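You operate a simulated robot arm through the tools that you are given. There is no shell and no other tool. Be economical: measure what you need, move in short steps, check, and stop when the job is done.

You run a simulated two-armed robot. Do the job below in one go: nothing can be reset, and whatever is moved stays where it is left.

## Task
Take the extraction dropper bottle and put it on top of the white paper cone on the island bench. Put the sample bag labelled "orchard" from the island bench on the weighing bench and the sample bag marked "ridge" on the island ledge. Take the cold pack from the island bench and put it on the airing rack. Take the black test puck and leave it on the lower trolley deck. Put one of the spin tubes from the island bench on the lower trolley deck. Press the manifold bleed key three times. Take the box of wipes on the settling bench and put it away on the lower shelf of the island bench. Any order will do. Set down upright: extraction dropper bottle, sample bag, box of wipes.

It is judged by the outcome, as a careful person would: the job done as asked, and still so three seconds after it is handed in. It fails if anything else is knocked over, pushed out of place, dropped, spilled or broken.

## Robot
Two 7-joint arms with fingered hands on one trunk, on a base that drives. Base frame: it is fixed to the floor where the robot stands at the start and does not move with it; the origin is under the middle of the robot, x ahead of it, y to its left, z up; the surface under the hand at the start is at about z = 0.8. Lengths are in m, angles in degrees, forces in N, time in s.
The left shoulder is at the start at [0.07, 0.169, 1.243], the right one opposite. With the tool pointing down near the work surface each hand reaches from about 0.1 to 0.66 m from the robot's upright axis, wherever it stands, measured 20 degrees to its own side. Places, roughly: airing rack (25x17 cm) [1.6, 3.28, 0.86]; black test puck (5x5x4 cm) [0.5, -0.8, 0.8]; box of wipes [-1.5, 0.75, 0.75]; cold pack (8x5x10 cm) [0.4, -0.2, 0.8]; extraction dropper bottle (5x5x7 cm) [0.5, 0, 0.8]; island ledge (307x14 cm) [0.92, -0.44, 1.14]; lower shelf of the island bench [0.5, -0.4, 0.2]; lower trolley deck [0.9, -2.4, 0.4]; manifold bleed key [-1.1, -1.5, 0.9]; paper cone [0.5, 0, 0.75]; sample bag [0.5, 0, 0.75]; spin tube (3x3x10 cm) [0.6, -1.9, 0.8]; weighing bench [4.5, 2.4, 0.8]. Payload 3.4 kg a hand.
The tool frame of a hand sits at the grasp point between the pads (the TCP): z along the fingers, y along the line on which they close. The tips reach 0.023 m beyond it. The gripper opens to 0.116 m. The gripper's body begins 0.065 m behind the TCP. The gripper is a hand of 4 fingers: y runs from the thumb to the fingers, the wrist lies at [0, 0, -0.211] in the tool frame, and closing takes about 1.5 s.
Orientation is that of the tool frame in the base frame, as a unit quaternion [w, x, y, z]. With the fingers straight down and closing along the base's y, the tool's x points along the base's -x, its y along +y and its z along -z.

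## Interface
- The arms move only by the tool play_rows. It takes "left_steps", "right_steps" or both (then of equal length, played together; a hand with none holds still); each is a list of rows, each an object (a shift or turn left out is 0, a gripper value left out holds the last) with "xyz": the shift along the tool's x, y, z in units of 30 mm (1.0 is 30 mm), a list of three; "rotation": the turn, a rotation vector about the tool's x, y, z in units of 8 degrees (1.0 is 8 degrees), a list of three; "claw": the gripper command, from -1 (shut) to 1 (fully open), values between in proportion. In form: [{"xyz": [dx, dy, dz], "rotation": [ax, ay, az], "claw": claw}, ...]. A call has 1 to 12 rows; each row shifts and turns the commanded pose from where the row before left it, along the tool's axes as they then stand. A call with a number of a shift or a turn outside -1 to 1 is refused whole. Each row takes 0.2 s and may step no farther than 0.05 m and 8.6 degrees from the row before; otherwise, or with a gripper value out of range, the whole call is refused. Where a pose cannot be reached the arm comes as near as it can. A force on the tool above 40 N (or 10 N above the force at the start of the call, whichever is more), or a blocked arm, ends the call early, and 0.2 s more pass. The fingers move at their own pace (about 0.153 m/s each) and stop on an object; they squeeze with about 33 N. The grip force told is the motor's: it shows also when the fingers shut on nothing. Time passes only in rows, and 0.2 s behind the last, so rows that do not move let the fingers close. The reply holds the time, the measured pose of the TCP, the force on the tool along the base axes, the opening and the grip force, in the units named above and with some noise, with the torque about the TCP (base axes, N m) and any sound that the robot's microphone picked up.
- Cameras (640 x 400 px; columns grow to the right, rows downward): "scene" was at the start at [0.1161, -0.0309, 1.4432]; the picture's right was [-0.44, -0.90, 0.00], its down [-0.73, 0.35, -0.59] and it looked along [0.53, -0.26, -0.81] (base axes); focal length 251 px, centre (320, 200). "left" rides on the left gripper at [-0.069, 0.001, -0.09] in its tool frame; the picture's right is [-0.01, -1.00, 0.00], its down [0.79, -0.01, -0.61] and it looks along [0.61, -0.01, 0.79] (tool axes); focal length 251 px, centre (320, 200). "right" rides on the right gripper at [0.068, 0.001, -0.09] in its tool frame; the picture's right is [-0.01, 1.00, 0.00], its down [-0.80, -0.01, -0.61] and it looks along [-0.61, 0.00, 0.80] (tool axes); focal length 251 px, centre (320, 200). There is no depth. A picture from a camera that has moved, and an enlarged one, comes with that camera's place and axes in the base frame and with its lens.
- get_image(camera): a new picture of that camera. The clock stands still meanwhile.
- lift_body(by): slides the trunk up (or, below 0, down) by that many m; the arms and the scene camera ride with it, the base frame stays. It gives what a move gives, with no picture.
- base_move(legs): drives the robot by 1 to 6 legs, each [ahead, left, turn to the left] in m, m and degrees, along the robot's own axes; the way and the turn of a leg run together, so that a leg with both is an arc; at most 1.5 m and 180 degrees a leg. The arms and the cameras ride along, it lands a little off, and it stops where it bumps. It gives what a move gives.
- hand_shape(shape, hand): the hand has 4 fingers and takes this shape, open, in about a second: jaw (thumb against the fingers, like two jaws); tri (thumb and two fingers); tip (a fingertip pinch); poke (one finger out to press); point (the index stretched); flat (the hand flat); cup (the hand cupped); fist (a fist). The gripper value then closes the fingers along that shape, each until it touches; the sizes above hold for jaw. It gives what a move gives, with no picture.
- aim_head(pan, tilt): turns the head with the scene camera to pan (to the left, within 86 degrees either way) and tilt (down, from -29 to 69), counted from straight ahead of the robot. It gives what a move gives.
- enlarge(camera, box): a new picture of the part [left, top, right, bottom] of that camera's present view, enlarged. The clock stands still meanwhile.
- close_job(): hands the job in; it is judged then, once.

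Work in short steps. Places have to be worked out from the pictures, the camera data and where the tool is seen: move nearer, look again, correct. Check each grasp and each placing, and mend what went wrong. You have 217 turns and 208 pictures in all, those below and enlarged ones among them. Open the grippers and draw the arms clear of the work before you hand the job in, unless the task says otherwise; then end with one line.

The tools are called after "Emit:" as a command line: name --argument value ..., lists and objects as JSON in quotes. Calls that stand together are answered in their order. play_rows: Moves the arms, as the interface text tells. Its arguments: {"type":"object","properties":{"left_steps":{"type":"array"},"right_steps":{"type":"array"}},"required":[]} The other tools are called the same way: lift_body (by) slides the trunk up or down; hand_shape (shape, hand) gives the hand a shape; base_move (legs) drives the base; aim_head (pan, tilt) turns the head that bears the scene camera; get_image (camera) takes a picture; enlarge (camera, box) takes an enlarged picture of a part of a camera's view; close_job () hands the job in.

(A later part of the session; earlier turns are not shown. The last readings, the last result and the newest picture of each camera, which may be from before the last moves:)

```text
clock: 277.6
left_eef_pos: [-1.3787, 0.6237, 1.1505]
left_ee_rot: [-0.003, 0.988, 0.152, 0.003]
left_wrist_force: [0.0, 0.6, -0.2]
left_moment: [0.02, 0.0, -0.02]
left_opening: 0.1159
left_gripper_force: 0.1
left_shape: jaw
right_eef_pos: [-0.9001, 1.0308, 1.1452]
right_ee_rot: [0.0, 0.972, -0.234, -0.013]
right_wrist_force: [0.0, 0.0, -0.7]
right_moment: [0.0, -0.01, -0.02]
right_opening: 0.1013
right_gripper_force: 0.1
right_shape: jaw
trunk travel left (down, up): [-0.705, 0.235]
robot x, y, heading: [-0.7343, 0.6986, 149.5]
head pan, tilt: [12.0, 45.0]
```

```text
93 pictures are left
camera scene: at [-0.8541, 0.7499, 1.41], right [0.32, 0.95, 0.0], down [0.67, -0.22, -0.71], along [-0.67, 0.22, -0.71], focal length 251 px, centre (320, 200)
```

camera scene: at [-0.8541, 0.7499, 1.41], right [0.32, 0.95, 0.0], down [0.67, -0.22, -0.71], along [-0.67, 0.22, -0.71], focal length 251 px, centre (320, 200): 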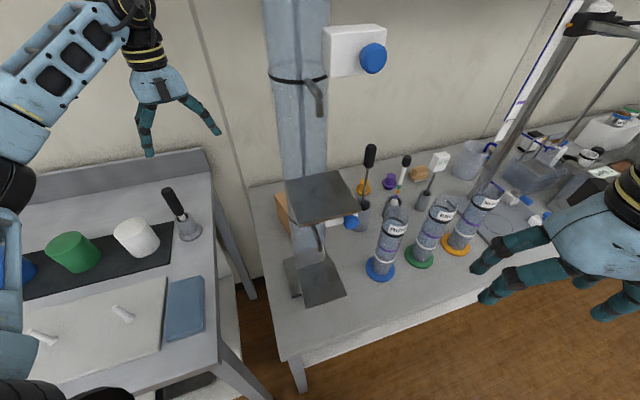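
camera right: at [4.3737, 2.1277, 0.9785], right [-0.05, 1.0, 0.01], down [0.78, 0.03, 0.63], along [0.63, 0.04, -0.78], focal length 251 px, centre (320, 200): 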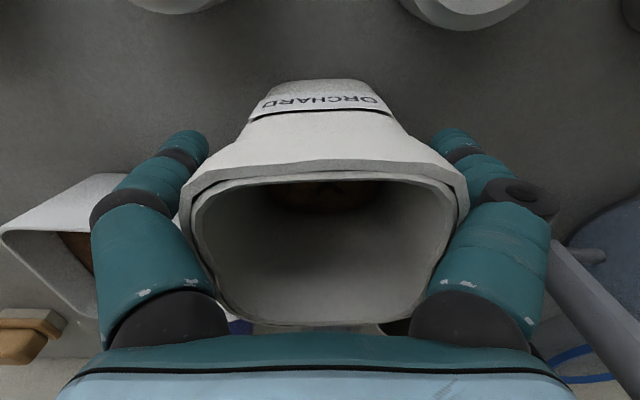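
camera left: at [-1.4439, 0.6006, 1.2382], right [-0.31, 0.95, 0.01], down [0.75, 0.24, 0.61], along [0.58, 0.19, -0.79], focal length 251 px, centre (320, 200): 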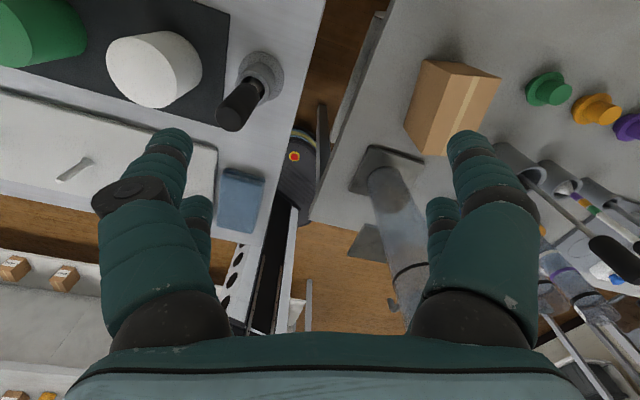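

The hand reaches behind the column; the box is visible in the left camera. Enlarge it.

Emit:
enlarge --camera "left" --box '[380, 30, 540, 180]'

```text
2.67 times, centred on (460, 105) of left
camera zoom: at [-1.4439, 0.6006, 1.2382], right [-0.31, 0.95, 0.01], down [0.75, 0.24, 0.61], along [0.58, 0.19, -0.79], focal length 670 px, centre (-53, 453)
```

zoom: 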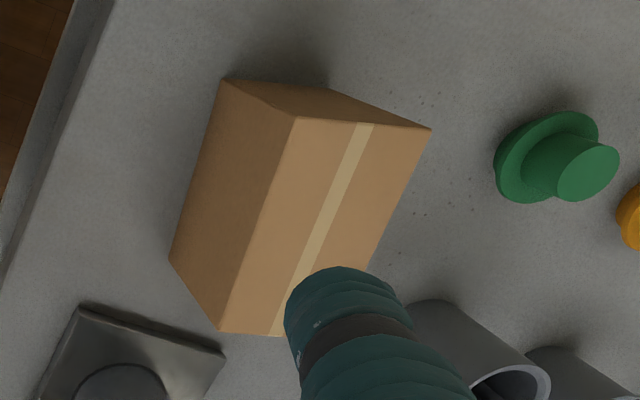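

Box: centre (-1.38,0.841), top 0.866, turned 13°, bench z≈0.75. Move the hand above it.

Emit:
play_rows --left_steps '[{"rotation": [0, 0, 0.5]}, {"xyz": [0.2, -0.88, 0]}, {"xyz": [0.2, -0.88, 0]}, {"xyz": [0.2, -0.88, 0]}, {"xyz": [0.2, -0.88, 0]}, {"xyz": [0.2, -0.88, 0]}, {"xyz": [0.2, -0.88, 0]}, {"xyz": [0.2, -0.88, 0]}, {"xyz": [0.2, -0.88, 0]}]'

Emit:
get_image --camera "left"

Emit:
get_image --camera "scene"

```text
clock: 279.6
left_eef_pos: [-1.374, 0.8382, 1.1508]
left_ee_rot: [-0.004, 0.993, 0.117, 0.0]
left_wrist_force: [0.2, 0.6, 0.3]
left_moment: [-0.03, 0.03, -0.04]
left_opening: 0.1159
left_gripper_force: 0.0
left_shape: jaw
left hand out of reach, approached as far as the arm can: row 9
right_eef_pos: [-0.8976, 1.0301, 1.1459]
right_ee_rot: [0.0, 0.972, -0.235, -0.013]
right_wrist_force: [-0.2, 0.1, 0.0]
right_moment: [0.0, 0.01, 0.0]
right_opening: 0.1016
right_gripper_force: 0.0
right_shape: jaw
trunk travel left (down, up): [-0.705, 0.235]
robot x, y, heading: [-0.7351, 0.7007, 149.5]
head pan, tilt: [12.0, 45.0]
```

```text
91 pictures are left
camera left: at [-1.4413, 0.8208, 1.2407], right [-0.24, 0.97, 0.01], down [0.77, 0.19, 0.61], along [0.59, 0.15, -0.79], focal length 251 px, centre (320, 200)
```

left: 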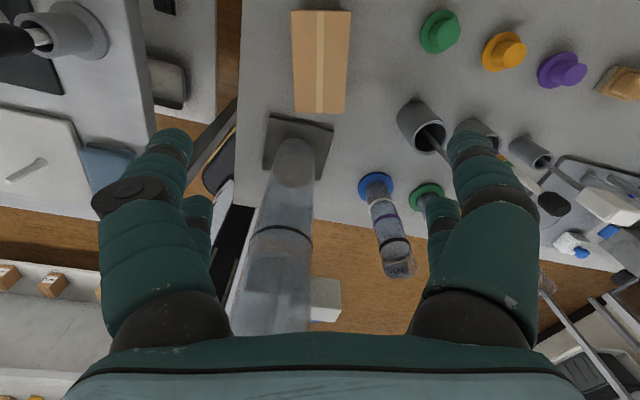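

```text
90 pictures are left
camera scene: at [-0.8517, 0.7514, 1.4102], right [0.32, 0.95, 0.0], down [0.67, -0.22, -0.71], along [-0.67, 0.22, -0.71], focal length 251 px, centre (320, 200)
```

scene: 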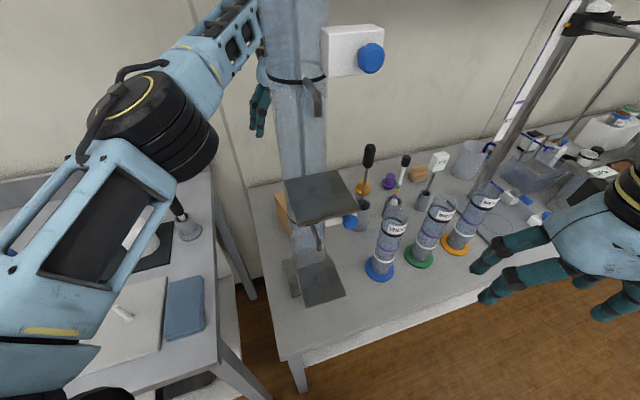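

Hand is right above and aligned with the box, the forearm clear of the column. Lower the trunk 0.2 m first.

Emit:
lift_body --by -0.2

Emit:
get_image --camera "left"

Emit:
get_image --camera "scene"

```text
clock: 281.8
left_eef_pos: [-1.3754, 0.8353, 0.9522]
left_ee_rot: [-0.004, 0.993, 0.117, 0.002]
left_wrist_force: [0.3, 0.2, 0.0]
left_moment: [0.01, 0.02, 0.0]
left_opening: 0.116
left_gripper_force: 0.2
left_shape: jaw
right_eef_pos: [-0.9002, 1.0283, 0.9452]
right_ee_rot: [0.0, 0.972, -0.235, -0.014]
right_wrist_force: [-0.6, 0.2, 0.1]
right_moment: [0.01, -0.01, -0.04]
right_opening: 0.1012
right_gripper_force: 0.0
right_shape: jaw
trunk travel left (down, up): [-0.505, 0.435]
robot x, y, heading: [-0.7307, 0.6949, 149.5]
head pan, tilt: [12.0, 45.0]
```

```text
89 pictures are left
camera left: at [-1.4426, 0.818, 1.0401], right [-0.24, 0.97, 0.01], down [0.77, 0.19, 0.61], along [0.59, 0.15, -0.79], focal length 251 px, centre (320, 200)
```

left: 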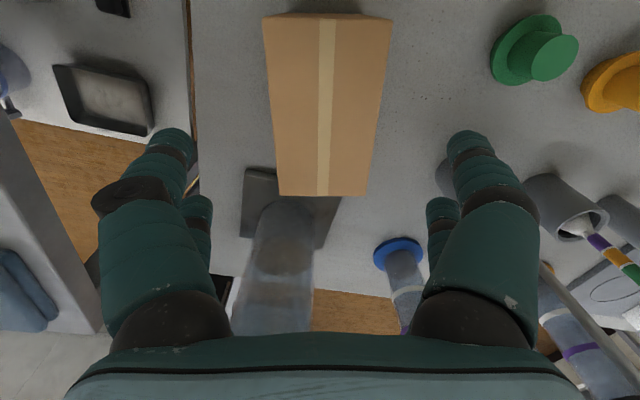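

```text
88 pictures are left
camera scene: at [-0.8529, 0.7489, 1.2102], right [0.32, 0.95, 0.0], down [0.67, -0.22, -0.71], along [-0.67, 0.22, -0.71], focal length 251 px, centre (320, 200)
```

scene: 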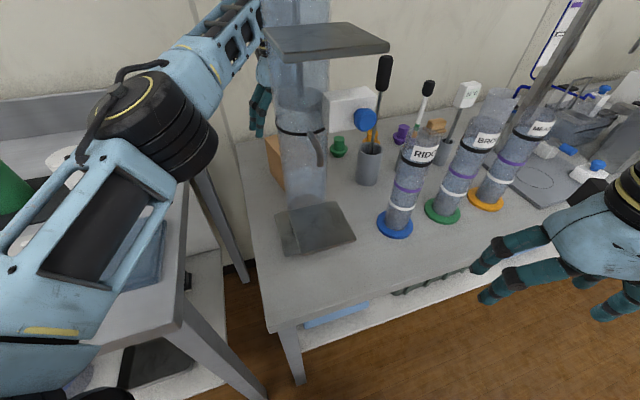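

Aligned; shift ~12 mm toward the box centre and descend to z≈0.835, then close.

Emit:
play_rows --left_steps '[{"xyz": [-0.2, -0.05, 0.6]}, {"xyz": [-0.2, -0.03, 0.7]}, {"xyz": [0, 0, 0.7]}, {"xyz": [0, 0, 0.7]}, {"xyz": [0, 0, 0.6]}, {"xyz": [0, 0, 0.55]}]'

Emit:
get_image --camera "left"

```text
clock: 283.2
left_eef_pos: [-1.3887, 0.8361, 0.8355]
left_ee_rot: [-0.004, 0.993, 0.117, 0.003]
left_wrist_force: [0.0, -0.8, -0.1]
left_moment: [-0.01, 0.0, -0.03]
left_opening: 0.1159
left_gripper_force: 0.1
left_shape: jaw
right_eef_pos: [-0.8994, 1.0287, 0.9465]
right_ee_rot: [0.001, 0.972, -0.234, -0.013]
right_wrist_force: [0.6, 0.0, 0.0]
right_moment: [-0.01, -0.02, -0.02]
right_opening: 0.1011
right_gripper_force: 0.1
right_shape: jaw
trunk travel left (down, up): [-0.505, 0.435]
robot x, y, heading: [-0.7306, 0.6971, 149.4]
head pan, tilt: [12.0, 45.0]
```

```text
87 pictures are left
camera left: at [-1.4552, 0.8186, 0.9241], right [-0.24, 0.97, 0.01], down [0.77, 0.19, 0.61], along [0.59, 0.15, -0.79], focal length 251 px, centre (320, 200)
```

left: 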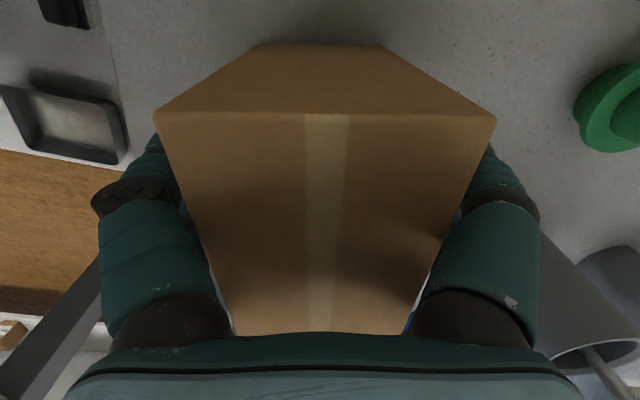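

Fits between the fingers. Close and lift slightly with the arm.

Emit:
play_rows --left_steps '[{"claw": 0.4}, {"claw": -1}, {"claw": -1}, {"claw": -1}, {"claw": -1}, {"claw": -1}, {"claw": -1}]'

Emit:
play_rows --left_steps '[{"xyz": [0, 0, -0.4]}, {"xyz": [0, 0, -0.7]}, {"xyz": [0, 0, -0.9]}, {"xyz": [0, 0, -0.9]}, {"xyz": [0, 0, -0.9]}]'

Emit:
lift_body --by 0.2

Emit:
get_image --camera "left"

Emit:
get_image --camera "scene"

```text
clock: 284.8
left_eef_pos: [-1.388, 0.8368, 0.8354]
left_ee_rot: [-0.004, 0.993, 0.117, 0.002]
left_wrist_force: [0.6, -0.6, -0.4]
left_moment: [0.02, 0.01, -0.02]
left_opening: 0.0652
left_gripper_force: 32.5
left_shape: jaw
right_eef_pos: [-0.899, 1.0295, 0.9453]
right_ee_rot: [0.0, 0.972, -0.235, -0.013]
right_wrist_force: [0.0, 0.7, -0.6]
right_moment: [-0.06, 0.01, 0.01]
right_opening: 0.1011
right_gripper_force: 0.0
right_shape: jaw
trunk travel left (down, up): [-0.505, 0.435]
robot x, y, heading: [-0.732, 0.6978, 149.6]
head pan, tilt: [12.0, 45.0]
```

```text
clock: 286.0
left_eef_pos: [-1.3817, 0.8284, 0.949]
left_ee_rot: [-0.005, 0.993, 0.117, 0.001]
left_wrist_force: [-0.6, -0.7, -1.4]
left_moment: [0.0, 0.05, 0.03]
left_opening: 0.065
left_gripper_force: 32.9
left_shape: jaw
left hand out of reach, approached as far as the arm can: row 5
right_eef_pos: [-0.9002, 1.0273, 0.946]
right_ee_rot: [0.0, 0.972, -0.234, -0.014]
right_wrist_force: [0.5, -0.2, 0.7]
right_moment: [0.0, -0.02, 0.03]
right_opening: 0.1012
right_gripper_force: 0.0
right_shape: jaw
trunk travel left (down, up): [-0.505, 0.435]
robot x, y, heading: [-0.73, 0.6945, 149.3]
head pan, tilt: [12.0, 45.0]
```

```text
clock: 288.2
left_eef_pos: [-1.3824, 0.8291, 1.1483]
left_ee_rot: [-0.005, 0.993, 0.117, 0.002]
left_wrist_force: [-0.5, -0.2, -1.7]
left_moment: [0.01, -0.01, 0.02]
left_opening: 0.0649
left_gripper_force: 33.5
left_shape: jaw
right_eef_pos: [-0.899, 1.0288, 1.1462]
right_ee_rot: [0.001, 0.972, -0.235, -0.015]
right_wrist_force: [-0.8, -0.7, 0.1]
right_moment: [0.01, 0.02, 0.03]
right_opening: 0.1012
right_gripper_force: 0.1
right_shape: jaw
trunk travel left (down, up): [-0.705, 0.235]
robot x, y, heading: [-0.7332, 0.6974, 149.5]
head pan, tilt: [12.0, 45.0]
```

```text
86 pictures are left
camera left: at [-1.4489, 0.8118, 1.2374], right [-0.24, 0.97, 0.01], down [0.77, 0.19, 0.61], along [0.59, 0.15, -0.79], focal length 251 px, centre (320, 200)
```

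left: 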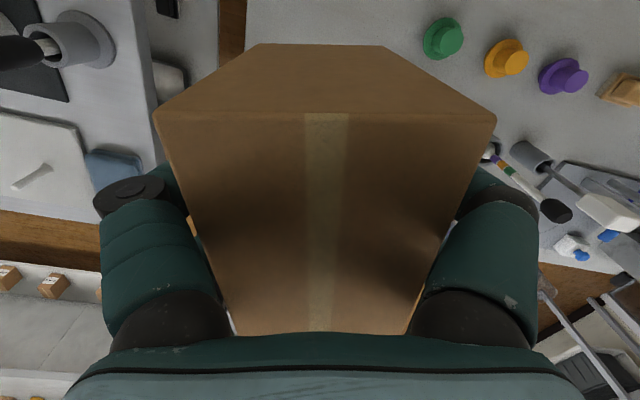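

```text
85 pictures are left
camera scene: at [-0.8535, 0.7491, 1.4101], right [0.32, 0.95, 0.0], down [0.67, -0.22, -0.71], along [-0.67, 0.22, -0.71], focal length 251 px, centre (320, 200)
```

scene: 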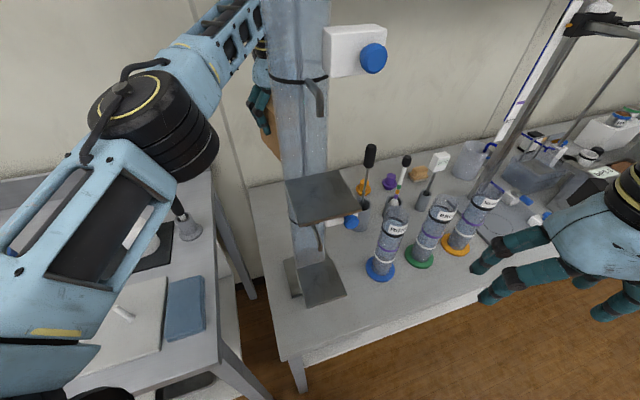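

Box held. Retrace: first sideways away from the column, then back out.

Emit:
play_rows --left_steps '[{"xyz": [-0.2, 0.85, -0.1]}, {"xyz": [-0.2, 0.85, -0.1]}, {"xyz": [-0.2, 0.85, 0]}, {"xyz": [-0.2, 0.85, 0]}, {"xyz": [-0.2, 0.85, 0]}, {"xyz": [-0.2, 0.85, 0]}, {"xyz": [-0.2, 0.85, 0]}, {"xyz": [-0.2, 0.85, 0]}]'

Emit:
play_rows --left_steps '[{"xyz": [0.85, 0.4, 0]}, {"xyz": [0.85, 0.4, 0]}, {"xyz": [0.85, 0.4, 0]}, {"xyz": [0.85, 0.4, 0]}, {"xyz": [0.85, 0.4, 0]}, {"xyz": [0.85, 0.4, 0]}, {"xyz": [0.85, 0.4, 0]}, {"xyz": [0.85, 0.4, 0]}, {"xyz": [0.85, 0.4, 0]}]'

Emit:
get_image --camera "scene"

```text
clock: 290.0
left_eef_pos: [-1.3808, 0.6182, 1.1529]
left_ee_rot: [-0.004, 0.993, 0.117, 0.001]
left_wrist_force: [-0.9, -0.6, -1.4]
left_moment: [-0.03, -0.02, -0.02]
left_opening: 0.0648
left_gripper_force: 33.0
left_shape: jaw
right_eef_pos: [-0.8994, 1.0278, 1.1466]
right_ee_rot: [-0.001, 0.972, -0.235, -0.015]
right_wrist_force: [-0.1, -0.1, -0.3]
right_moment: [0.02, 0.02, -0.04]
right_opening: 0.1014
right_gripper_force: 0.0
right_shape: jaw
trunk travel left (down, up): [-0.705, 0.235]
robot x, y, heading: [-0.7327, 0.6965, 149.5]
head pan, tilt: [12.0, 45.0]
```

```text
clock: 292.0
left_eef_pos: [-1.1356, 0.5683, 1.1534]
left_ee_rot: [-0.004, 0.993, 0.118, 0.001]
left_wrist_force: [-0.3, 0.6, -1.7]
left_moment: [0.02, 0.07, 0.02]
left_opening: 0.0649
left_gripper_force: 33.6
left_shape: jaw
left hand out of reach, approached as far as the arm can: row 9
right_eef_pos: [-0.8975, 1.028, 1.1465]
right_ee_rot: [0.0, 0.972, -0.235, -0.014]
right_wrist_force: [0.1, 0.1, 0.0]
right_moment: [0.0, -0.01, 0.04]
right_opening: 0.1011
right_gripper_force: 0.2
right_shape: jaw
trunk travel left (down, up): [-0.705, 0.235]
robot x, y, heading: [-0.7315, 0.6935, 149.4]
head pan, tilt: [12.0, 45.0]
```

```text
84 pictures are left
camera scene: at [-0.8526, 0.7486, 1.4103], right [0.32, 0.95, 0.0], down [0.67, -0.22, -0.71], along [-0.67, 0.22, -0.71], focal length 251 px, centre (320, 200)
```

scene: 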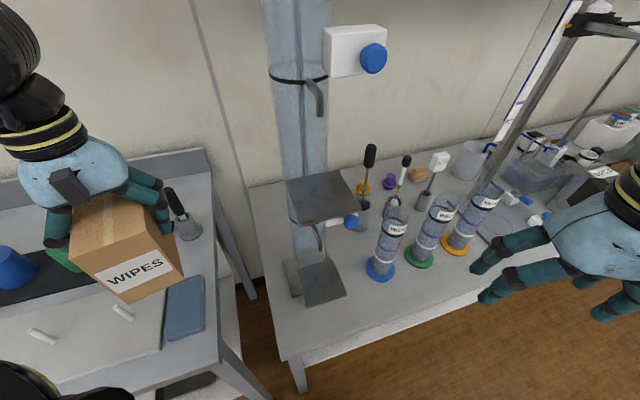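

Turn the wrist back, back away and turn to face the island's lower shelf.

Emit:
play_rows --left_steps '[{"rotation": [0, 0, 0.92]}, {"rotation": [0, 0, 0.92]}, {"rotation": [0, 0, 0.92]}, {"rotation": [0, 0, 0.92]}, {"rotation": [0, 0, 0.92]}, {"rotation": [0, 0, 0.92]}]'

Emit:
base_move --legs '[[-0.35, 0, 0], [0, 0, -149.5], [0, -0.34, 0]]'

Emit:
lift_body --by -0.45

Emit:
aim_head --pan 12 --tilt 45

Emit:
get_image --camera "scene"

```text
clock: 293.4
left_eef_pos: [-1.1388, 0.569, 1.1533]
left_ee_rot: [-0.005, 0.964, -0.266, -0.001]
left_wrist_force: [-0.5, -0.8, -2.1]
left_moment: [0.03, -0.02, 0.02]
left_opening: 0.065
left_gripper_force: 33.2
left_shape: jaw
right_eef_pos: [-0.8991, 1.0281, 1.1462]
right_ee_rot: [0.0, 0.972, -0.235, -0.013]
right_wrist_force: [0.3, -0.1, 0.3]
right_moment: [-0.02, -0.03, -0.01]
right_opening: 0.1015
right_gripper_force: 0.1
right_shape: jaw
trunk travel left (down, up): [-0.705, 0.235]
robot x, y, heading: [-0.7314, 0.6936, 149.8]
head pan, tilt: [12.0, 45.0]
```

```text
clock: 303.6
left_eef_pos: [-0.1463, 0.4955, 1.1535]
left_ee_rot: [0.002, 0.001, 1.0, -0.006]
left_wrist_force: [-0.3, -0.1, -2.1]
left_moment: [0.0, -0.02, -0.01]
left_opening: 0.0645
left_gripper_force: 32.9
left_shape: jaw
right_eef_pos: [-0.1184, -0.0212, 1.1474]
right_ee_rot: [0.014, -0.03, 0.999, 0.003]
right_wrist_force: [-0.3, 0.4, -0.5]
right_moment: [0.03, 0.0, -0.01]
right_opening: 0.1013
right_gripper_force: 0.0
right_shape: jaw
trunk travel left (down, up): [-0.705, 0.235]
robot x, y, heading: [-0.4321, 0.1822, 0.3]
head pan, tilt: [12.0, 45.0]
```

```text
refused: -0.45 is not a number from -0.4 to 0.4
```

```text
clock: 304.2
left_eef_pos: [-0.1487, 0.496, 1.152]
left_ee_rot: [0.002, 0.001, 1.0, -0.005]
left_wrist_force: [-0.1, 0.5, -2.0]
left_moment: [0.0, -0.01, 0.0]
left_opening: 0.0646
left_gripper_force: 33.1
left_shape: jaw
right_eef_pos: [-0.1185, -0.0211, 1.1464]
right_ee_rot: [0.013, -0.03, 0.999, 0.003]
right_wrist_force: [0.2, 0.5, -0.6]
right_moment: [-0.01, -0.04, 0.01]
right_opening: 0.1012
right_gripper_force: 0.1
right_shape: jaw
trunk travel left (down, up): [-0.705, 0.235]
robot x, y, heading: [-0.4344, 0.181, 0.2]
head pan, tilt: [12.0, 45.0]
```

```text
83 pictures are left
camera scene: at [-0.3025, 0.1985, 1.4102], right [0.21, -0.98, 0.0], down [-0.69, -0.15, -0.71], along [0.69, 0.15, -0.71], focal length 251 px, centre (320, 200)
```

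scene: 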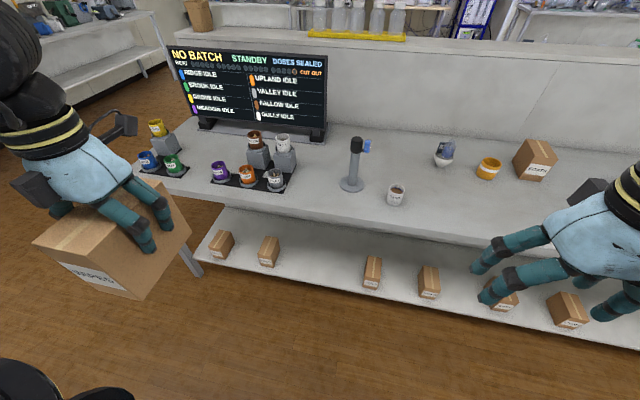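

Free shelf gap at y≈0.12–0.59 between the boxes; target ≈(0.36,0.35). Lower the trunk in two steps.

Emit:
lift_body --by -0.4

Emit:
lift_body --by -0.28

Emit:
play_rows --left_steps '[{"xyz": [-0.7, -0.5, 0.3]}, {"xyz": [-0.7, -0.5, 0.3]}, {"xyz": [-0.7, -0.5, 0.3]}, {"xyz": [-0.7, -0.5, 0.3]}, {"xyz": [-0.7, -0.5, 0.3]}, {"xyz": [-0.7, -0.5, 0.3]}, {"xyz": [-0.7, -0.5, 0.3]}, {"xyz": [-0.7, -0.5, 0.3]}, {"xyz": [-0.7, -0.5, 0.3]}]' --right_steps '[{"xyz": [0.25, 0, 0]}, {"xyz": [0.25, 0, 0]}, {"xyz": [0.25, 0, 0]}, {"xyz": [0.25, 0, 0]}, {"xyz": [0.25, 0, 0]}, {"xyz": [0.25, 0, 0]}, {"xyz": [0.25, 0, 0]}, {"xyz": [0.25, 0, 0]}, {"xyz": [0.25, 0, 0]}]'

Emit:
aim_head --pan 12 --tilt 25

Emit:
get_image --camera "scene"

```text
clock: 308.1
left_eef_pos: [-0.1472, 0.495, 0.7533]
left_ee_rot: [0.001, 0.0, 1.0, -0.004]
left_wrist_force: [-0.4, 0.5, -1.9]
left_moment: [0.0, -0.03, 0.0]
left_opening: 0.0648
left_gripper_force: 32.9
left_shape: jaw
right_eef_pos: [-0.1199, -0.0204, 0.7464]
right_ee_rot: [0.013, -0.03, 0.999, 0.004]
right_wrist_force: [-0.3, -0.6, 0.3]
right_moment: [-0.02, 0.01, -0.02]
right_opening: 0.1013
right_gripper_force: 0.1
right_shape: jaw
trunk travel left (down, up): [-0.305, 0.635]
robot x, y, heading: [-0.4343, 0.1801, 0.3]
head pan, tilt: [12.0, 45.0]
```

```text
clock: 310.9
left_eef_pos: [-0.1477, 0.4947, 0.4732]
left_ee_rot: [0.001, 0.001, 1.0, -0.003]
left_wrist_force: [-0.2, -0.1, -1.5]
left_moment: [-0.03, -0.02, -0.06]
left_opening: 0.0647
left_gripper_force: 33.3
left_shape: jaw
right_eef_pos: [-0.12, -0.0216, 0.466]
right_ee_rot: [0.013, -0.029, 0.999, 0.003]
right_wrist_force: [0.8, 1.4, 0.1]
right_moment: [-0.02, 0.01, -0.01]
right_opening: 0.1011
right_gripper_force: 0.0
right_shape: jaw
trunk travel left (down, up): [-0.025, 0.915]
robot x, y, heading: [-0.4346, 0.1778, 0.2]
head pan, tilt: [12.0, 45.0]
```

```text
clock: 312.9
left_eef_pos: [0.0408, 0.3592, 0.3929]
left_ee_rot: [0.001, 0.001, 1.0, -0.004]
left_wrist_force: [-0.6, 0.4, -1.4]
left_moment: [-0.02, 0.0, -0.04]
left_opening: 0.0643
left_gripper_force: 32.8
left_shape: jaw
right_eef_pos: [-0.1848, -0.0247, 0.4663]
right_ee_rot: [0.013, -0.03, 0.999, 0.003]
right_wrist_force: [0.4, 0.1, 0.1]
right_moment: [-0.03, 0.01, -0.04]
right_opening: 0.1014
right_gripper_force: 0.0
right_shape: jaw
right hand out of reach, approached as far as the arm can: row 9
trunk travel left (down, up): [-0.025, 0.915]
robot x, y, heading: [-0.4308, 0.1803, 0.0]
head pan, tilt: [12.0, 45.0]
```

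```text
clock: 313.7
left_eef_pos: [0.0414, 0.359, 0.3928]
left_ee_rot: [0.001, 0.001, 1.0, -0.004]
left_wrist_force: [0.3, 0.9, -2.0]
left_moment: [0.01, 0.02, -0.01]
left_opening: 0.0646
left_gripper_force: 32.8
left_shape: jaw
right_eef_pos: [-0.1854, -0.0257, 0.4661]
right_ee_rot: [0.013, -0.031, 0.999, 0.004]
right_wrist_force: [-0.3, -0.4, -0.5]
right_moment: [-0.02, 0.02, -0.01]
right_opening: 0.1012
right_gripper_force: 0.2
right_shape: jaw
trunk travel left (down, up): [-0.025, 0.915]
robot x, y, heading: [-0.4313, 0.1815, 0.3]
head pan, tilt: [12.0, 25.0]
```

```text
82 pictures are left
camera scene: at [-0.292, 0.2004, 0.7607], right [0.21, -0.98, 0.0], down [-0.41, -0.09, -0.91], along [0.89, 0.19, -0.42], focal length 251 px, centre (320, 200)
```

scene: 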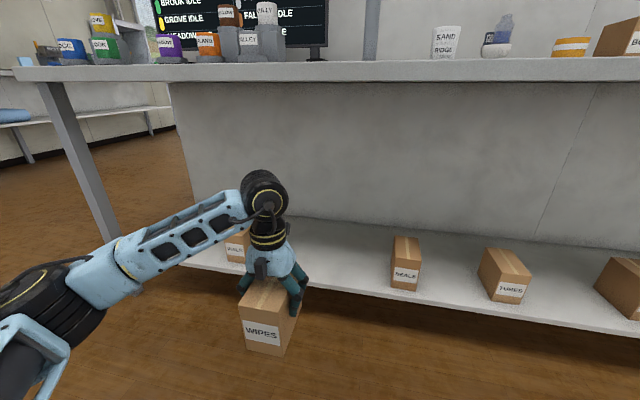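

Clear access. Drive 0.32 m forward under the bench edge with the box at z≈0.31.

Emit:
base_move --legs '[[0.32, 0, 0]]'

Emit:
get_image --camera "scene"

Emit:
get_image --camera "left"

```text
clock: 315.8
left_eef_pos: [0.359, 0.3621, 0.3925]
left_ee_rot: [0.001, 0.0, 1.0, -0.004]
left_wrist_force: [0.0, -0.7, -2.5]
left_moment: [0.01, 0.0, -0.01]
left_opening: 0.0643
left_gripper_force: 33.5
left_shape: jaw
right_eef_pos: [0.1336, -0.0239, 0.4676]
right_ee_rot: [0.013, -0.03, 0.999, 0.004]
right_wrist_force: [-0.4, 0.2, 0.1]
right_moment: [-0.02, 0.02, -0.01]
right_opening: 0.1012
right_gripper_force: 0.1
right_shape: jaw
trunk travel left (down, up): [-0.025, 0.915]
robot x, y, heading: [-0.1134, 0.1817, 0.3]
head pan, tilt: [12.0, 25.0]
```

```text
81 pictures are left
camera scene: at [0.0265, 0.2018, 0.7607], right [0.21, -0.98, 0.0], down [-0.41, -0.09, -0.91], along [0.89, 0.19, -0.42], focal length 251 px, centre (320, 200)
```

scene: 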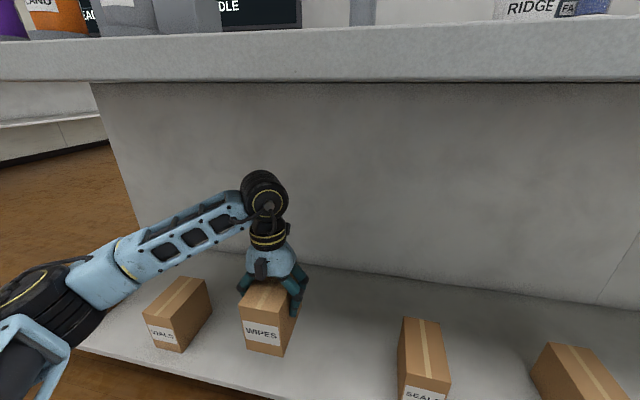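

```text
80 pictures are left
camera left: at [0.4272, 0.3622, 0.4825], right [0.01, -1.0, 0.01], down [-0.8, 0.0, 0.6], along [-0.6, -0.01, -0.8], focal length 251 px, centre (320, 200)
```

left: 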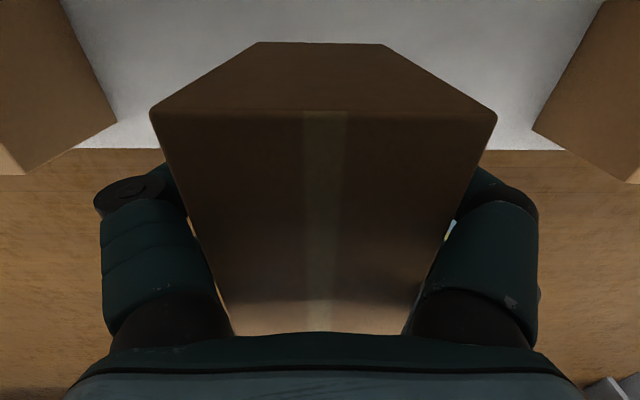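

Centred in the gap (neighbours at y≈0.18 and 0.53). Move 4 cm deeper and lower toward the shelf.

Emit:
play_rows --left_steps '[{"xyz": [-0.7, 0, 0.2]}, {"xyz": [-0.7, -0.1, 0.4]}, {"xyz": [0, 0, 0.8]}, {"xyz": [0, 0, 0.8]}, {"xyz": [0, 0, 0.6]}, {"xyz": [0, 0, 0.3]}]'

Emit:
get_image --camera "scene"

```text
clock: 317.2
left_eef_pos: [0.4011, 0.357, 0.3001]
left_ee_rot: [0.001, 0.0, 1.0, -0.004]
left_wrist_force: [-0.6, -0.6, -0.6]
left_moment: [-0.01, 0.02, -0.01]
left_opening: 0.0644
left_gripper_force: 32.9
left_shape: jaw
right_eef_pos: [0.134, -0.0233, 0.4669]
right_ee_rot: [0.013, -0.031, 0.999, 0.004]
right_wrist_force: [-0.1, 0.3, -0.3]
right_moment: [0.04, -0.01, 0.01]
right_opening: 0.1015
right_gripper_force: 0.1
right_shape: jaw
trunk travel left (down, up): [-0.025, 0.915]
robot x, y, heading: [-0.1109, 0.1793, 0.4]
head pan, tilt: [12.0, 25.0]
```

```text
79 pictures are left
camera scene: at [0.0265, 0.2018, 0.7607], right [0.21, -0.98, 0.0], down [-0.41, -0.09, -0.91], along [0.89, 0.19, -0.42], focal length 251 px, centre (320, 200)
```

scene: 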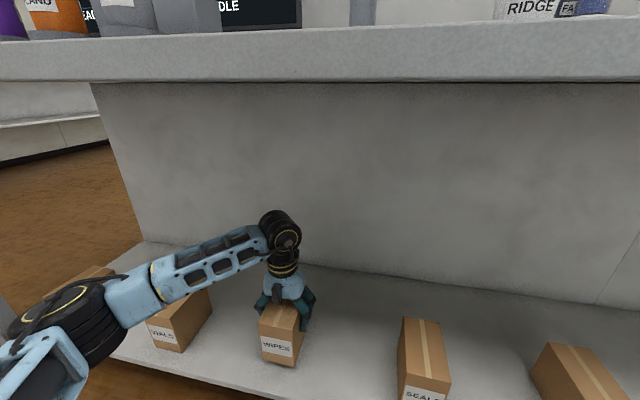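

Bottom ≈0.214. Continue lowering in small steps until contact.

Emit:
play_rows --left_steps '[{"xyz": [0, 0, 0.2]}, {"xyz": [0, 0, 0.15]}, {"xyz": [0, 0, 0.12]}, {"xyz": [0, 0, 0.1]}]'

```text
clock: 318.2
left_eef_pos: [0.4026, 0.3577, 0.2835]
left_ee_rot: [0.002, 0.001, 1.0, -0.003]
left_wrist_force: [-0.2, -0.1, -2.3]
left_moment: [0.0, -0.03, -0.01]
left_opening: 0.0648
left_gripper_force: 32.9
left_shape: jaw
right_eef_pos: [0.1341, -0.0235, 0.4654]
right_ee_rot: [0.013, -0.031, 0.999, 0.003]
right_wrist_force: [-0.2, 1.4, 0.8]
right_moment: [-0.03, -0.01, 0.01]
right_opening: 0.1014
right_gripper_force: 0.1
right_shape: jaw
trunk travel left (down, up): [-0.025, 0.915]
robot x, y, heading: [-0.1144, 0.1821, 0.3]
head pan, tilt: [12.0, 25.0]
```

Not yet; a few more millimetres.

Emit:
play_rows --left_steps '[{"xyz": [0, 0, 0.12]}, {"xyz": [0, 0, 0.1]}, {"xyz": [0, 0, 0.1]}, {"xyz": [0, 0, 0.08]}]'

```text
clock: 319.2
left_eef_pos: [0.4019, 0.3566, 0.2745]
left_ee_rot: [0.004, -0.001, 1.0, -0.004]
left_wrist_force: [2.0, 0.7, 19.9]
left_moment: [0.16, 0.21, -0.03]
left_opening: 0.0643
left_gripper_force: 33.0
left_shape: jaw
right_eef_pos: [0.1333, -0.0238, 0.467]
right_ee_rot: [0.014, -0.031, 0.999, 0.005]
right_wrist_force: [0.1, -0.4, 0.9]
right_moment: [-0.02, 0.02, -0.02]
right_opening: 0.1012
right_gripper_force: 0.0
right_shape: jaw
trunk travel left (down, up): [-0.025, 0.915]
robot x, y, heading: [-0.1145, 0.1789, 0.0]
head pan, tilt: [12.0, 25.0]
```

Contact (20 N). Relieve 2 mm, open, rise, and check.

Emit:
play_rows --left_steps '[{"xyz": [0, 0, -0.07]}, {"claw": 0.3}, {"claw": 0.6}, {"claw": 1}, {"claw": 1}, {"claw": 1}, {"xyz": [0, 0, -0.4]}, {"xyz": [0, 0, -0.8]}, {"xyz": [0, 0, -1]}, {"xyz": [0, 0, -0.8]}]'

Emit:
get_image --camera "scene"

```text
clock: 321.4
left_eef_pos: [0.4012, 0.3573, 0.3644]
left_ee_rot: [0.002, 0.0, 1.0, -0.004]
left_wrist_force: [0.3, 1.0, -0.5]
left_moment: [-0.03, -0.02, 0.01]
left_opening: 0.116
left_gripper_force: 0.0
left_shape: jaw
right_eef_pos: [0.1334, -0.0236, 0.4653]
right_ee_rot: [0.012, -0.031, 0.999, 0.004]
right_wrist_force: [0.5, 0.1, 0.8]
right_moment: [0.01, 0.0, 0.01]
right_opening: 0.1011
right_gripper_force: 0.0
right_shape: jaw
trunk travel left (down, up): [-0.025, 0.915]
robot x, y, heading: [-0.1146, 0.1843, 0.2]
head pan, tilt: [12.0, 25.0]
```

```text
78 pictures are left
camera scene: at [0.0264, 0.2018, 0.7607], right [0.21, -0.98, 0.0], down [-0.41, -0.09, -0.91], along [0.89, 0.19, -0.42], focal length 251 px, centre (320, 200)
```

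scene: 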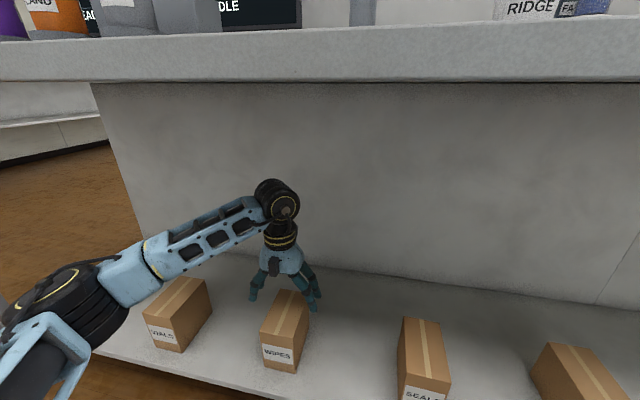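

Wipes stand on the lower shelf. Back out, raise the trunk, and go to the puck.

Emit:
base_move --legs '[[-0.45, 0, 0]]'

Emit:
lift_body --by 0.4

Emit:
lift_body --by 0.36

Emit:
play_rows --left_steps '[{"xyz": [0.6, 0, 0]}, {"xyz": [0.6, 0, 0]}, {"xyz": [0.6, 0, 0]}, {"xyz": [0.6, 0, 0]}, {"xyz": [0.6, 0, 0]}]'

Emit:
base_move --legs '[[0, -0.85, 0], [0.5, 0, 0]]'

Emit:
aim_head --pan -10 --tilt 50

Emit:
get_image --camera "scene"

```text
clock: 324.2
left_eef_pos: [-0.0482, 0.356, 0.3645]
left_ee_rot: [0.002, -0.001, 1.0, -0.005]
left_wrist_force: [0.5, -0.6, -0.2]
left_moment: [-0.02, -0.01, 0.03]
left_opening: 0.1159
left_gripper_force: 0.1
left_shape: jaw
right_eef_pos: [-0.3145, -0.0251, 0.4667]
right_ee_rot: [0.013, -0.031, 0.999, 0.003]
right_wrist_force: [-0.1, 0.4, -0.1]
right_moment: [-0.01, 0.05, -0.02]
right_opening: 0.1016
right_gripper_force: 0.0
right_shape: jaw
trunk travel left (down, up): [-0.025, 0.915]
robot x, y, heading: [-0.5627, 0.1777, 0.5]
head pan, tilt: [12.0, 25.0]
```

```text
clock: 328.0
left_eef_pos: [-0.0487, 0.3563, 0.7656]
left_ee_rot: [0.001, -0.001, 1.0, -0.005]
left_wrist_force: [1.0, 0.8, -0.9]
left_moment: [-0.01, 0.01, -0.02]
left_opening: 0.1159
left_gripper_force: 0.0
left_shape: jaw
right_eef_pos: [-0.3154, -0.0241, 0.8663]
right_ee_rot: [0.014, -0.032, 0.999, 0.004]
right_wrist_force: [0.6, 0.8, 0.6]
right_moment: [0.0, 0.01, 0.01]
right_opening: 0.1014
right_gripper_force: 0.0
right_shape: jaw
trunk travel left (down, up): [-0.425, 0.515]
robot x, y, heading: [-0.5692, 0.18, 0.2]
head pan, tilt: [12.0, 25.0]
```

```text
clock: 331.5
left_eef_pos: [-0.0483, 0.3562, 1.1237]
left_ee_rot: [0.002, -0.001, 1.0, -0.004]
left_wrist_force: [-0.2, 0.3, 0.1]
left_moment: [0.01, -0.03, 0.01]
left_opening: 0.1158
left_gripper_force: 0.0
left_shape: jaw
right_eef_pos: [-0.315, -0.0258, 1.227]
right_ee_rot: [0.012, -0.031, 0.999, 0.004]
right_wrist_force: [0.4, 0.5, -0.3]
right_moment: [0.02, -0.01, 0.01]
right_opening: 0.1012
right_gripper_force: 0.1
right_shape: jaw
trunk travel left (down, up): [-0.785, 0.155]
robot x, y, heading: [-0.5638, 0.176, 0.3]
head pan, tilt: [12.0, 25.0]
```

```text
clock: 332.7
left_eef_pos: [-0.1411, 0.3566, 1.1234]
left_ee_rot: [0.002, -0.001, 1.0, -0.004]
left_wrist_force: [1.3, -1.5, -0.5]
left_moment: [-0.01, 0.0, 0.0]
left_opening: 0.1159
left_gripper_force: 0.0
left_shape: jaw
right_eef_pos: [-0.3161, -0.025, 1.228]
right_ee_rot: [0.013, -0.031, 0.999, 0.004]
right_wrist_force: [-0.9, 0.2, -0.9]
right_moment: [-0.04, -0.04, -0.01]
right_opening: 0.1015
right_gripper_force: 0.0
right_shape: jaw
trunk travel left (down, up): [-0.785, 0.155]
robot x, y, heading: [-0.5649, 0.1777, 0.3]
head pan, tilt: [12.0, 25.0]
```

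```text
clock: 339.7
left_eef_pos: [0.3673, -0.4729, 1.1226]
left_ee_rot: [0.001, -0.002, 1.0, -0.004]
left_wrist_force: [-1.4, -0.3, 0.3]
left_moment: [0.0, 0.02, 0.02]
left_opening: 0.1159
left_gripper_force: 0.0
left_shape: jaw
right_eef_pos: [0.1903, -0.8554, 1.2279]
right_ee_rot: [0.013, -0.032, 0.999, 0.003]
right_wrist_force: [0.6, -0.3, -0.6]
right_moment: [0.0, 0.0, 0.01]
right_opening: 0.1015
right_gripper_force: 0.1
right_shape: jaw
trunk travel left (down, up): [-0.785, 0.155]
robot x, y, heading: [-0.0574, -0.6538, 0.6]
head pan, tilt: [12.0, 25.0]
```

```text
clock: 340.6
left_eef_pos: [0.3673, -0.4729, 1.122]
left_ee_rot: [0.0, -0.002, 1.0, -0.004]
left_wrist_force: [0.0, -0.1, -0.2]
left_moment: [0.02, 0.02, 0.02]
left_opening: 0.1162
left_gripper_force: 0.1
left_shape: jaw
right_eef_pos: [0.1908, -0.8552, 1.2256]
right_ee_rot: [0.013, -0.032, 0.999, 0.004]
right_wrist_force: [0.3, 0.6, -0.5]
right_moment: [0.01, -0.02, -0.01]
right_opening: 0.1015
right_gripper_force: 0.1
right_shape: jaw
trunk travel left (down, up): [-0.785, 0.155]
robot x, y, heading: [-0.0578, -0.6536, 0.2]
head pan, tilt: [-10.0, 50.0]
```

```text
77 pictures are left
camera scene: at [0.0698, -0.6633, 1.4833], right [-0.16, -0.99, 0.0], down [-0.76, 0.13, -0.64], along [0.63, -0.11, -0.77], focal length 251 px, centre (320, 200)
```

scene: 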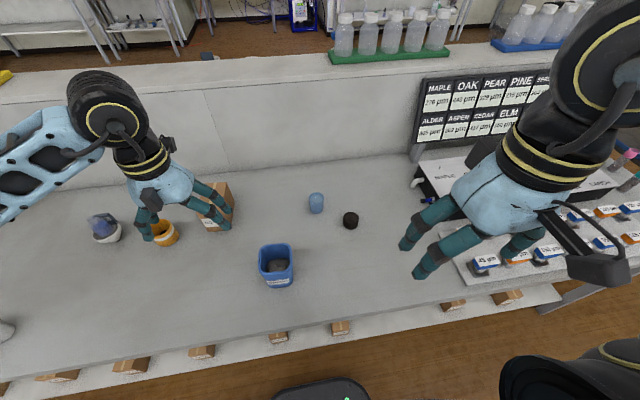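

Puck ≈(0.524,-0.843). I'll take it with the left hand: shift the base right 0.35 m and come above it.

Emit:
base_move --legs '[[0.03, -0.35, 0]]'

Emit:
play_rows --left_steps '[{"xyz": [-0.7, 0, 0.6]}, {"xyz": [-0.8, 0, 0.6]}, {"xyz": [-0.8, -0.1, 0.6]}, {"xyz": [-0.8, -0.2, 0.6]}, {"xyz": [-0.8, -0.2, 0.6]}, {"xyz": [-0.4, -0.2, 0.8]}]'

Emit:
get_image --camera "left"

Emit:
get_image --camera "scene"

```text
clock: 342.8
left_eef_pos: [0.4009, -0.8177, 1.1239]
left_ee_rot: [0.002, -0.002, 1.0, -0.006]
left_wrist_force: [0.0, 0.1, -0.1]
left_moment: [-0.01, 0.0, -0.02]
left_opening: 0.116
left_gripper_force: 0.1
left_shape: jaw
right_eef_pos: [0.2255, -1.2006, 1.2259]
right_ee_rot: [0.013, -0.033, 0.999, 0.003]
right_wrist_force: [0.5, -0.4, 0.2]
right_moment: [0.0, 0.03, 0.02]
right_opening: 0.1013
right_gripper_force: 0.1
right_shape: jaw
trunk travel left (down, up): [-0.785, 0.155]
robot x, y, heading: [-0.0233, -0.9983, 0.7]
head pan, tilt: [-10.0, 50.0]
```

```text
clock: 344.2
left_eef_pos: [0.5297, -0.8398, 1.0092]
left_ee_rot: [0.002, -0.003, 1.0, -0.004]
left_wrist_force: [0.3, 0.8, 0.4]
left_moment: [0.01, -0.01, 0.03]
left_opening: 0.1157
left_gripper_force: 0.0
left_shape: jaw
right_eef_pos: [0.2262, -1.2026, 1.2274]
right_ee_rot: [0.013, -0.033, 0.999, 0.003]
right_wrist_force: [0.2, 0.4, -0.2]
right_moment: [0.0, -0.03, 0.01]
right_opening: 0.1011
right_gripper_force: 0.1
right_shape: jaw
trunk travel left (down, up): [-0.785, 0.155]
robot x, y, heading: [-0.0274, -0.9959, 0.6]
head pan, tilt: [-10.0, 50.0]
```

```text
76 pictures are left
camera left: at [0.5981, -0.8388, 1.0992], right [0.01, -1.0, 0.01], down [-0.8, -0.01, 0.6], along [-0.6, -0.01, -0.8], focal length 251 px, centre (320, 200)
```

left: 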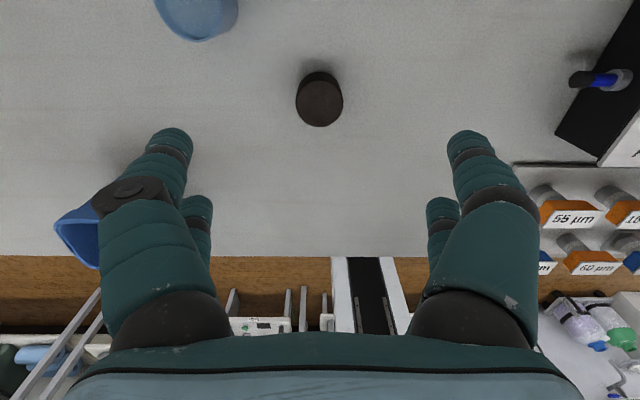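

```text
75 pictures are left
camera scene: at [0.1033, -1.0106, 1.4832], right [-0.16, -0.99, 0.0], down [-0.76, 0.13, -0.64], along [0.63, -0.1, -0.77], focal length 251 px, centre (320, 200)
```

scene: 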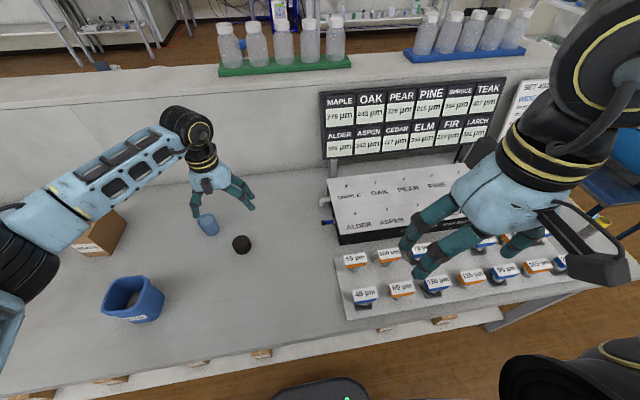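

Puck centred under the hand. Shift 8 mm, descend to z≈0.814, close.

Emit:
play_rows --left_steps '[{"xyz": [0.27, 0, 0.8], "claw": 0.5}, {"xyz": [0, 0, 0.95]}, {"xyz": [0, 0, 0.95]}, {"xyz": [0, 0, 0.95]}, {"xyz": [0, 0, 0.95]}, {"xyz": [0, 0, 0.95]}, {"xyz": [0, 0, 0.95]}]'

Emit:
get_image --camera "left"

```text
clock: 345.9
left_eef_pos: [0.5214, -0.8462, 0.8224]
left_ee_rot: [0.005, -0.003, 1.0, -0.006]
left_wrist_force: [-6.3, -1.5, 16.8]
left_moment: [0.95, 0.24, 0.34]
left_opening: 0.0873
left_gripper_force: 0.2
left_shape: jaw
right_eef_pos: [0.2239, -1.202, 1.2273]
right_ee_rot: [0.014, -0.033, 0.999, 0.005]
right_wrist_force: [0.5, -0.1, -0.5]
right_moment: [-0.02, 0.04, -0.03]
right_opening: 0.1012
right_gripper_force: 0.0
right_shape: jaw
trunk travel left (down, up): [-0.785, 0.155]
robot x, y, heading: [-0.0256, -0.9978, 0.6]
head pan, tilt: [-10.0, 50.0]
stopped in row 7 (left hand): the force on the tool passed its limit at 45 N (the readings are from after the stop); the commanded pose is now the measured one
```

```text
74 pictures are left
camera left: at [0.5888, -0.8442, 0.9122], right [0.01, -1.0, 0.01], down [-0.8, 0.0, 0.6], along [-0.6, -0.02, -0.8], focal length 251 px, centre (320, 200)
```

left: 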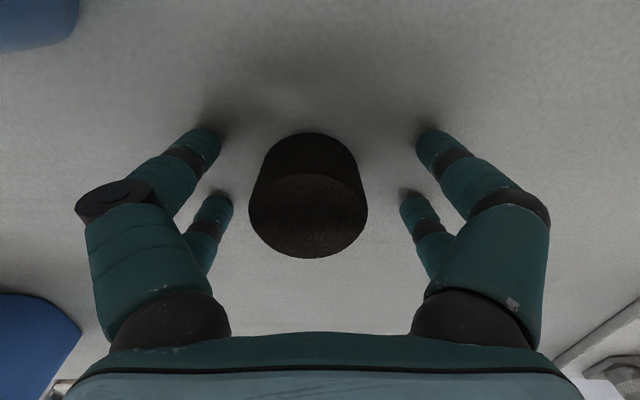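

Fingertips touched the bench (≈0.80). Raise 8 mm and close.

Emit:
play_rows --left_steps '[{"xyz": [0, 0.05, -0.3]}, {"claw": 0.0}, {"claw": -1}, {"claw": -1}, {"claw": -1}, {"claw": -1}, {"claw": -1}]'

Emit:
play_rows --left_steps '[{"xyz": [0, 0, -0.5]}, {"xyz": [0, 0, -1]}, {"xyz": [0, 0, -1]}, {"xyz": [0, 0, -1]}, {"xyz": [0, 0, -1]}, {"xyz": [0, 0, -1]}, {"xyz": [0, 0, -1]}, {"xyz": [0.5, 0, -1]}, {"xyz": [1, 0, -1]}, {"xyz": [1, 0, 0]}, {"xyz": [1, 0, 0]}]'

Emit:
get_image --camera "left"

```text
clock: 347.5
left_eef_pos: [0.5245, -0.8425, 0.8283]
left_ee_rot: [0.004, -0.004, 1.0, -0.006]
left_wrist_force: [-0.4, 0.0, 0.5]
left_moment: [0.03, 0.01, 0.01]
left_opening: 0.0263
left_gripper_force: 30.3
left_shape: jaw
right_eef_pos: [0.2259, -1.2013, 1.2271]
right_ee_rot: [0.014, -0.034, 0.999, 0.003]
right_wrist_force: [-0.1, 1.1, 0.1]
right_moment: [0.01, 0.02, -0.01]
right_opening: 0.1015
right_gripper_force: 0.1
right_shape: jaw
trunk travel left (down, up): [-0.785, 0.155]
robot x, y, heading: [-0.019, -1.0043, 0.4]
head pan, tilt: [-10.0, 50.0]
```

```text
clock: 349.9
left_eef_pos: [0.4155, -0.8399, 1.0851]
left_ee_rot: [0.004, -0.004, 1.0, -0.006]
left_wrist_force: [0.0, -0.2, -1.8]
left_moment: [-0.01, 0.0, 0.0]
left_opening: 0.025
left_gripper_force: 29.9
left_shape: jaw
right_eef_pos: [0.2252, -1.2017, 1.2269]
right_ee_rot: [0.013, -0.033, 0.999, 0.004]
right_wrist_force: [-0.2, -0.6, 0.5]
right_moment: [-0.04, 0.0, 0.0]
right_opening: 0.1013
right_gripper_force: 0.0
right_shape: jaw
trunk travel left (down, up): [-0.785, 0.155]
robot x, y, heading: [-0.0238, -0.9966, 0.7]
head pan, tilt: [-10.0, 50.0]
```

```text
73 pictures are left
camera left: at [0.4837, -0.8383, 1.1738], right [0.02, -1.0, 0.01], down [-0.8, 0.0, 0.6], along [-0.6, -0.02, -0.8], focal length 251 px, centre (320, 200)
```

left: 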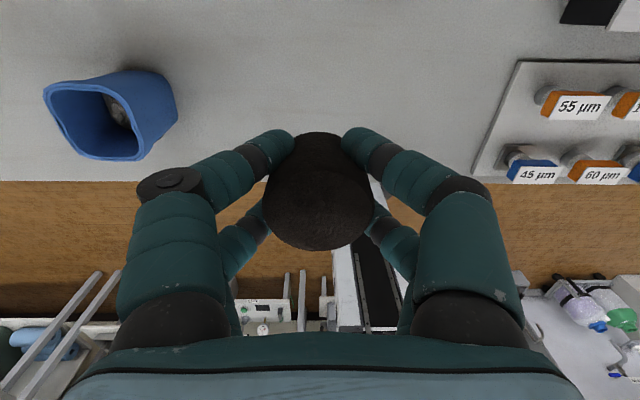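

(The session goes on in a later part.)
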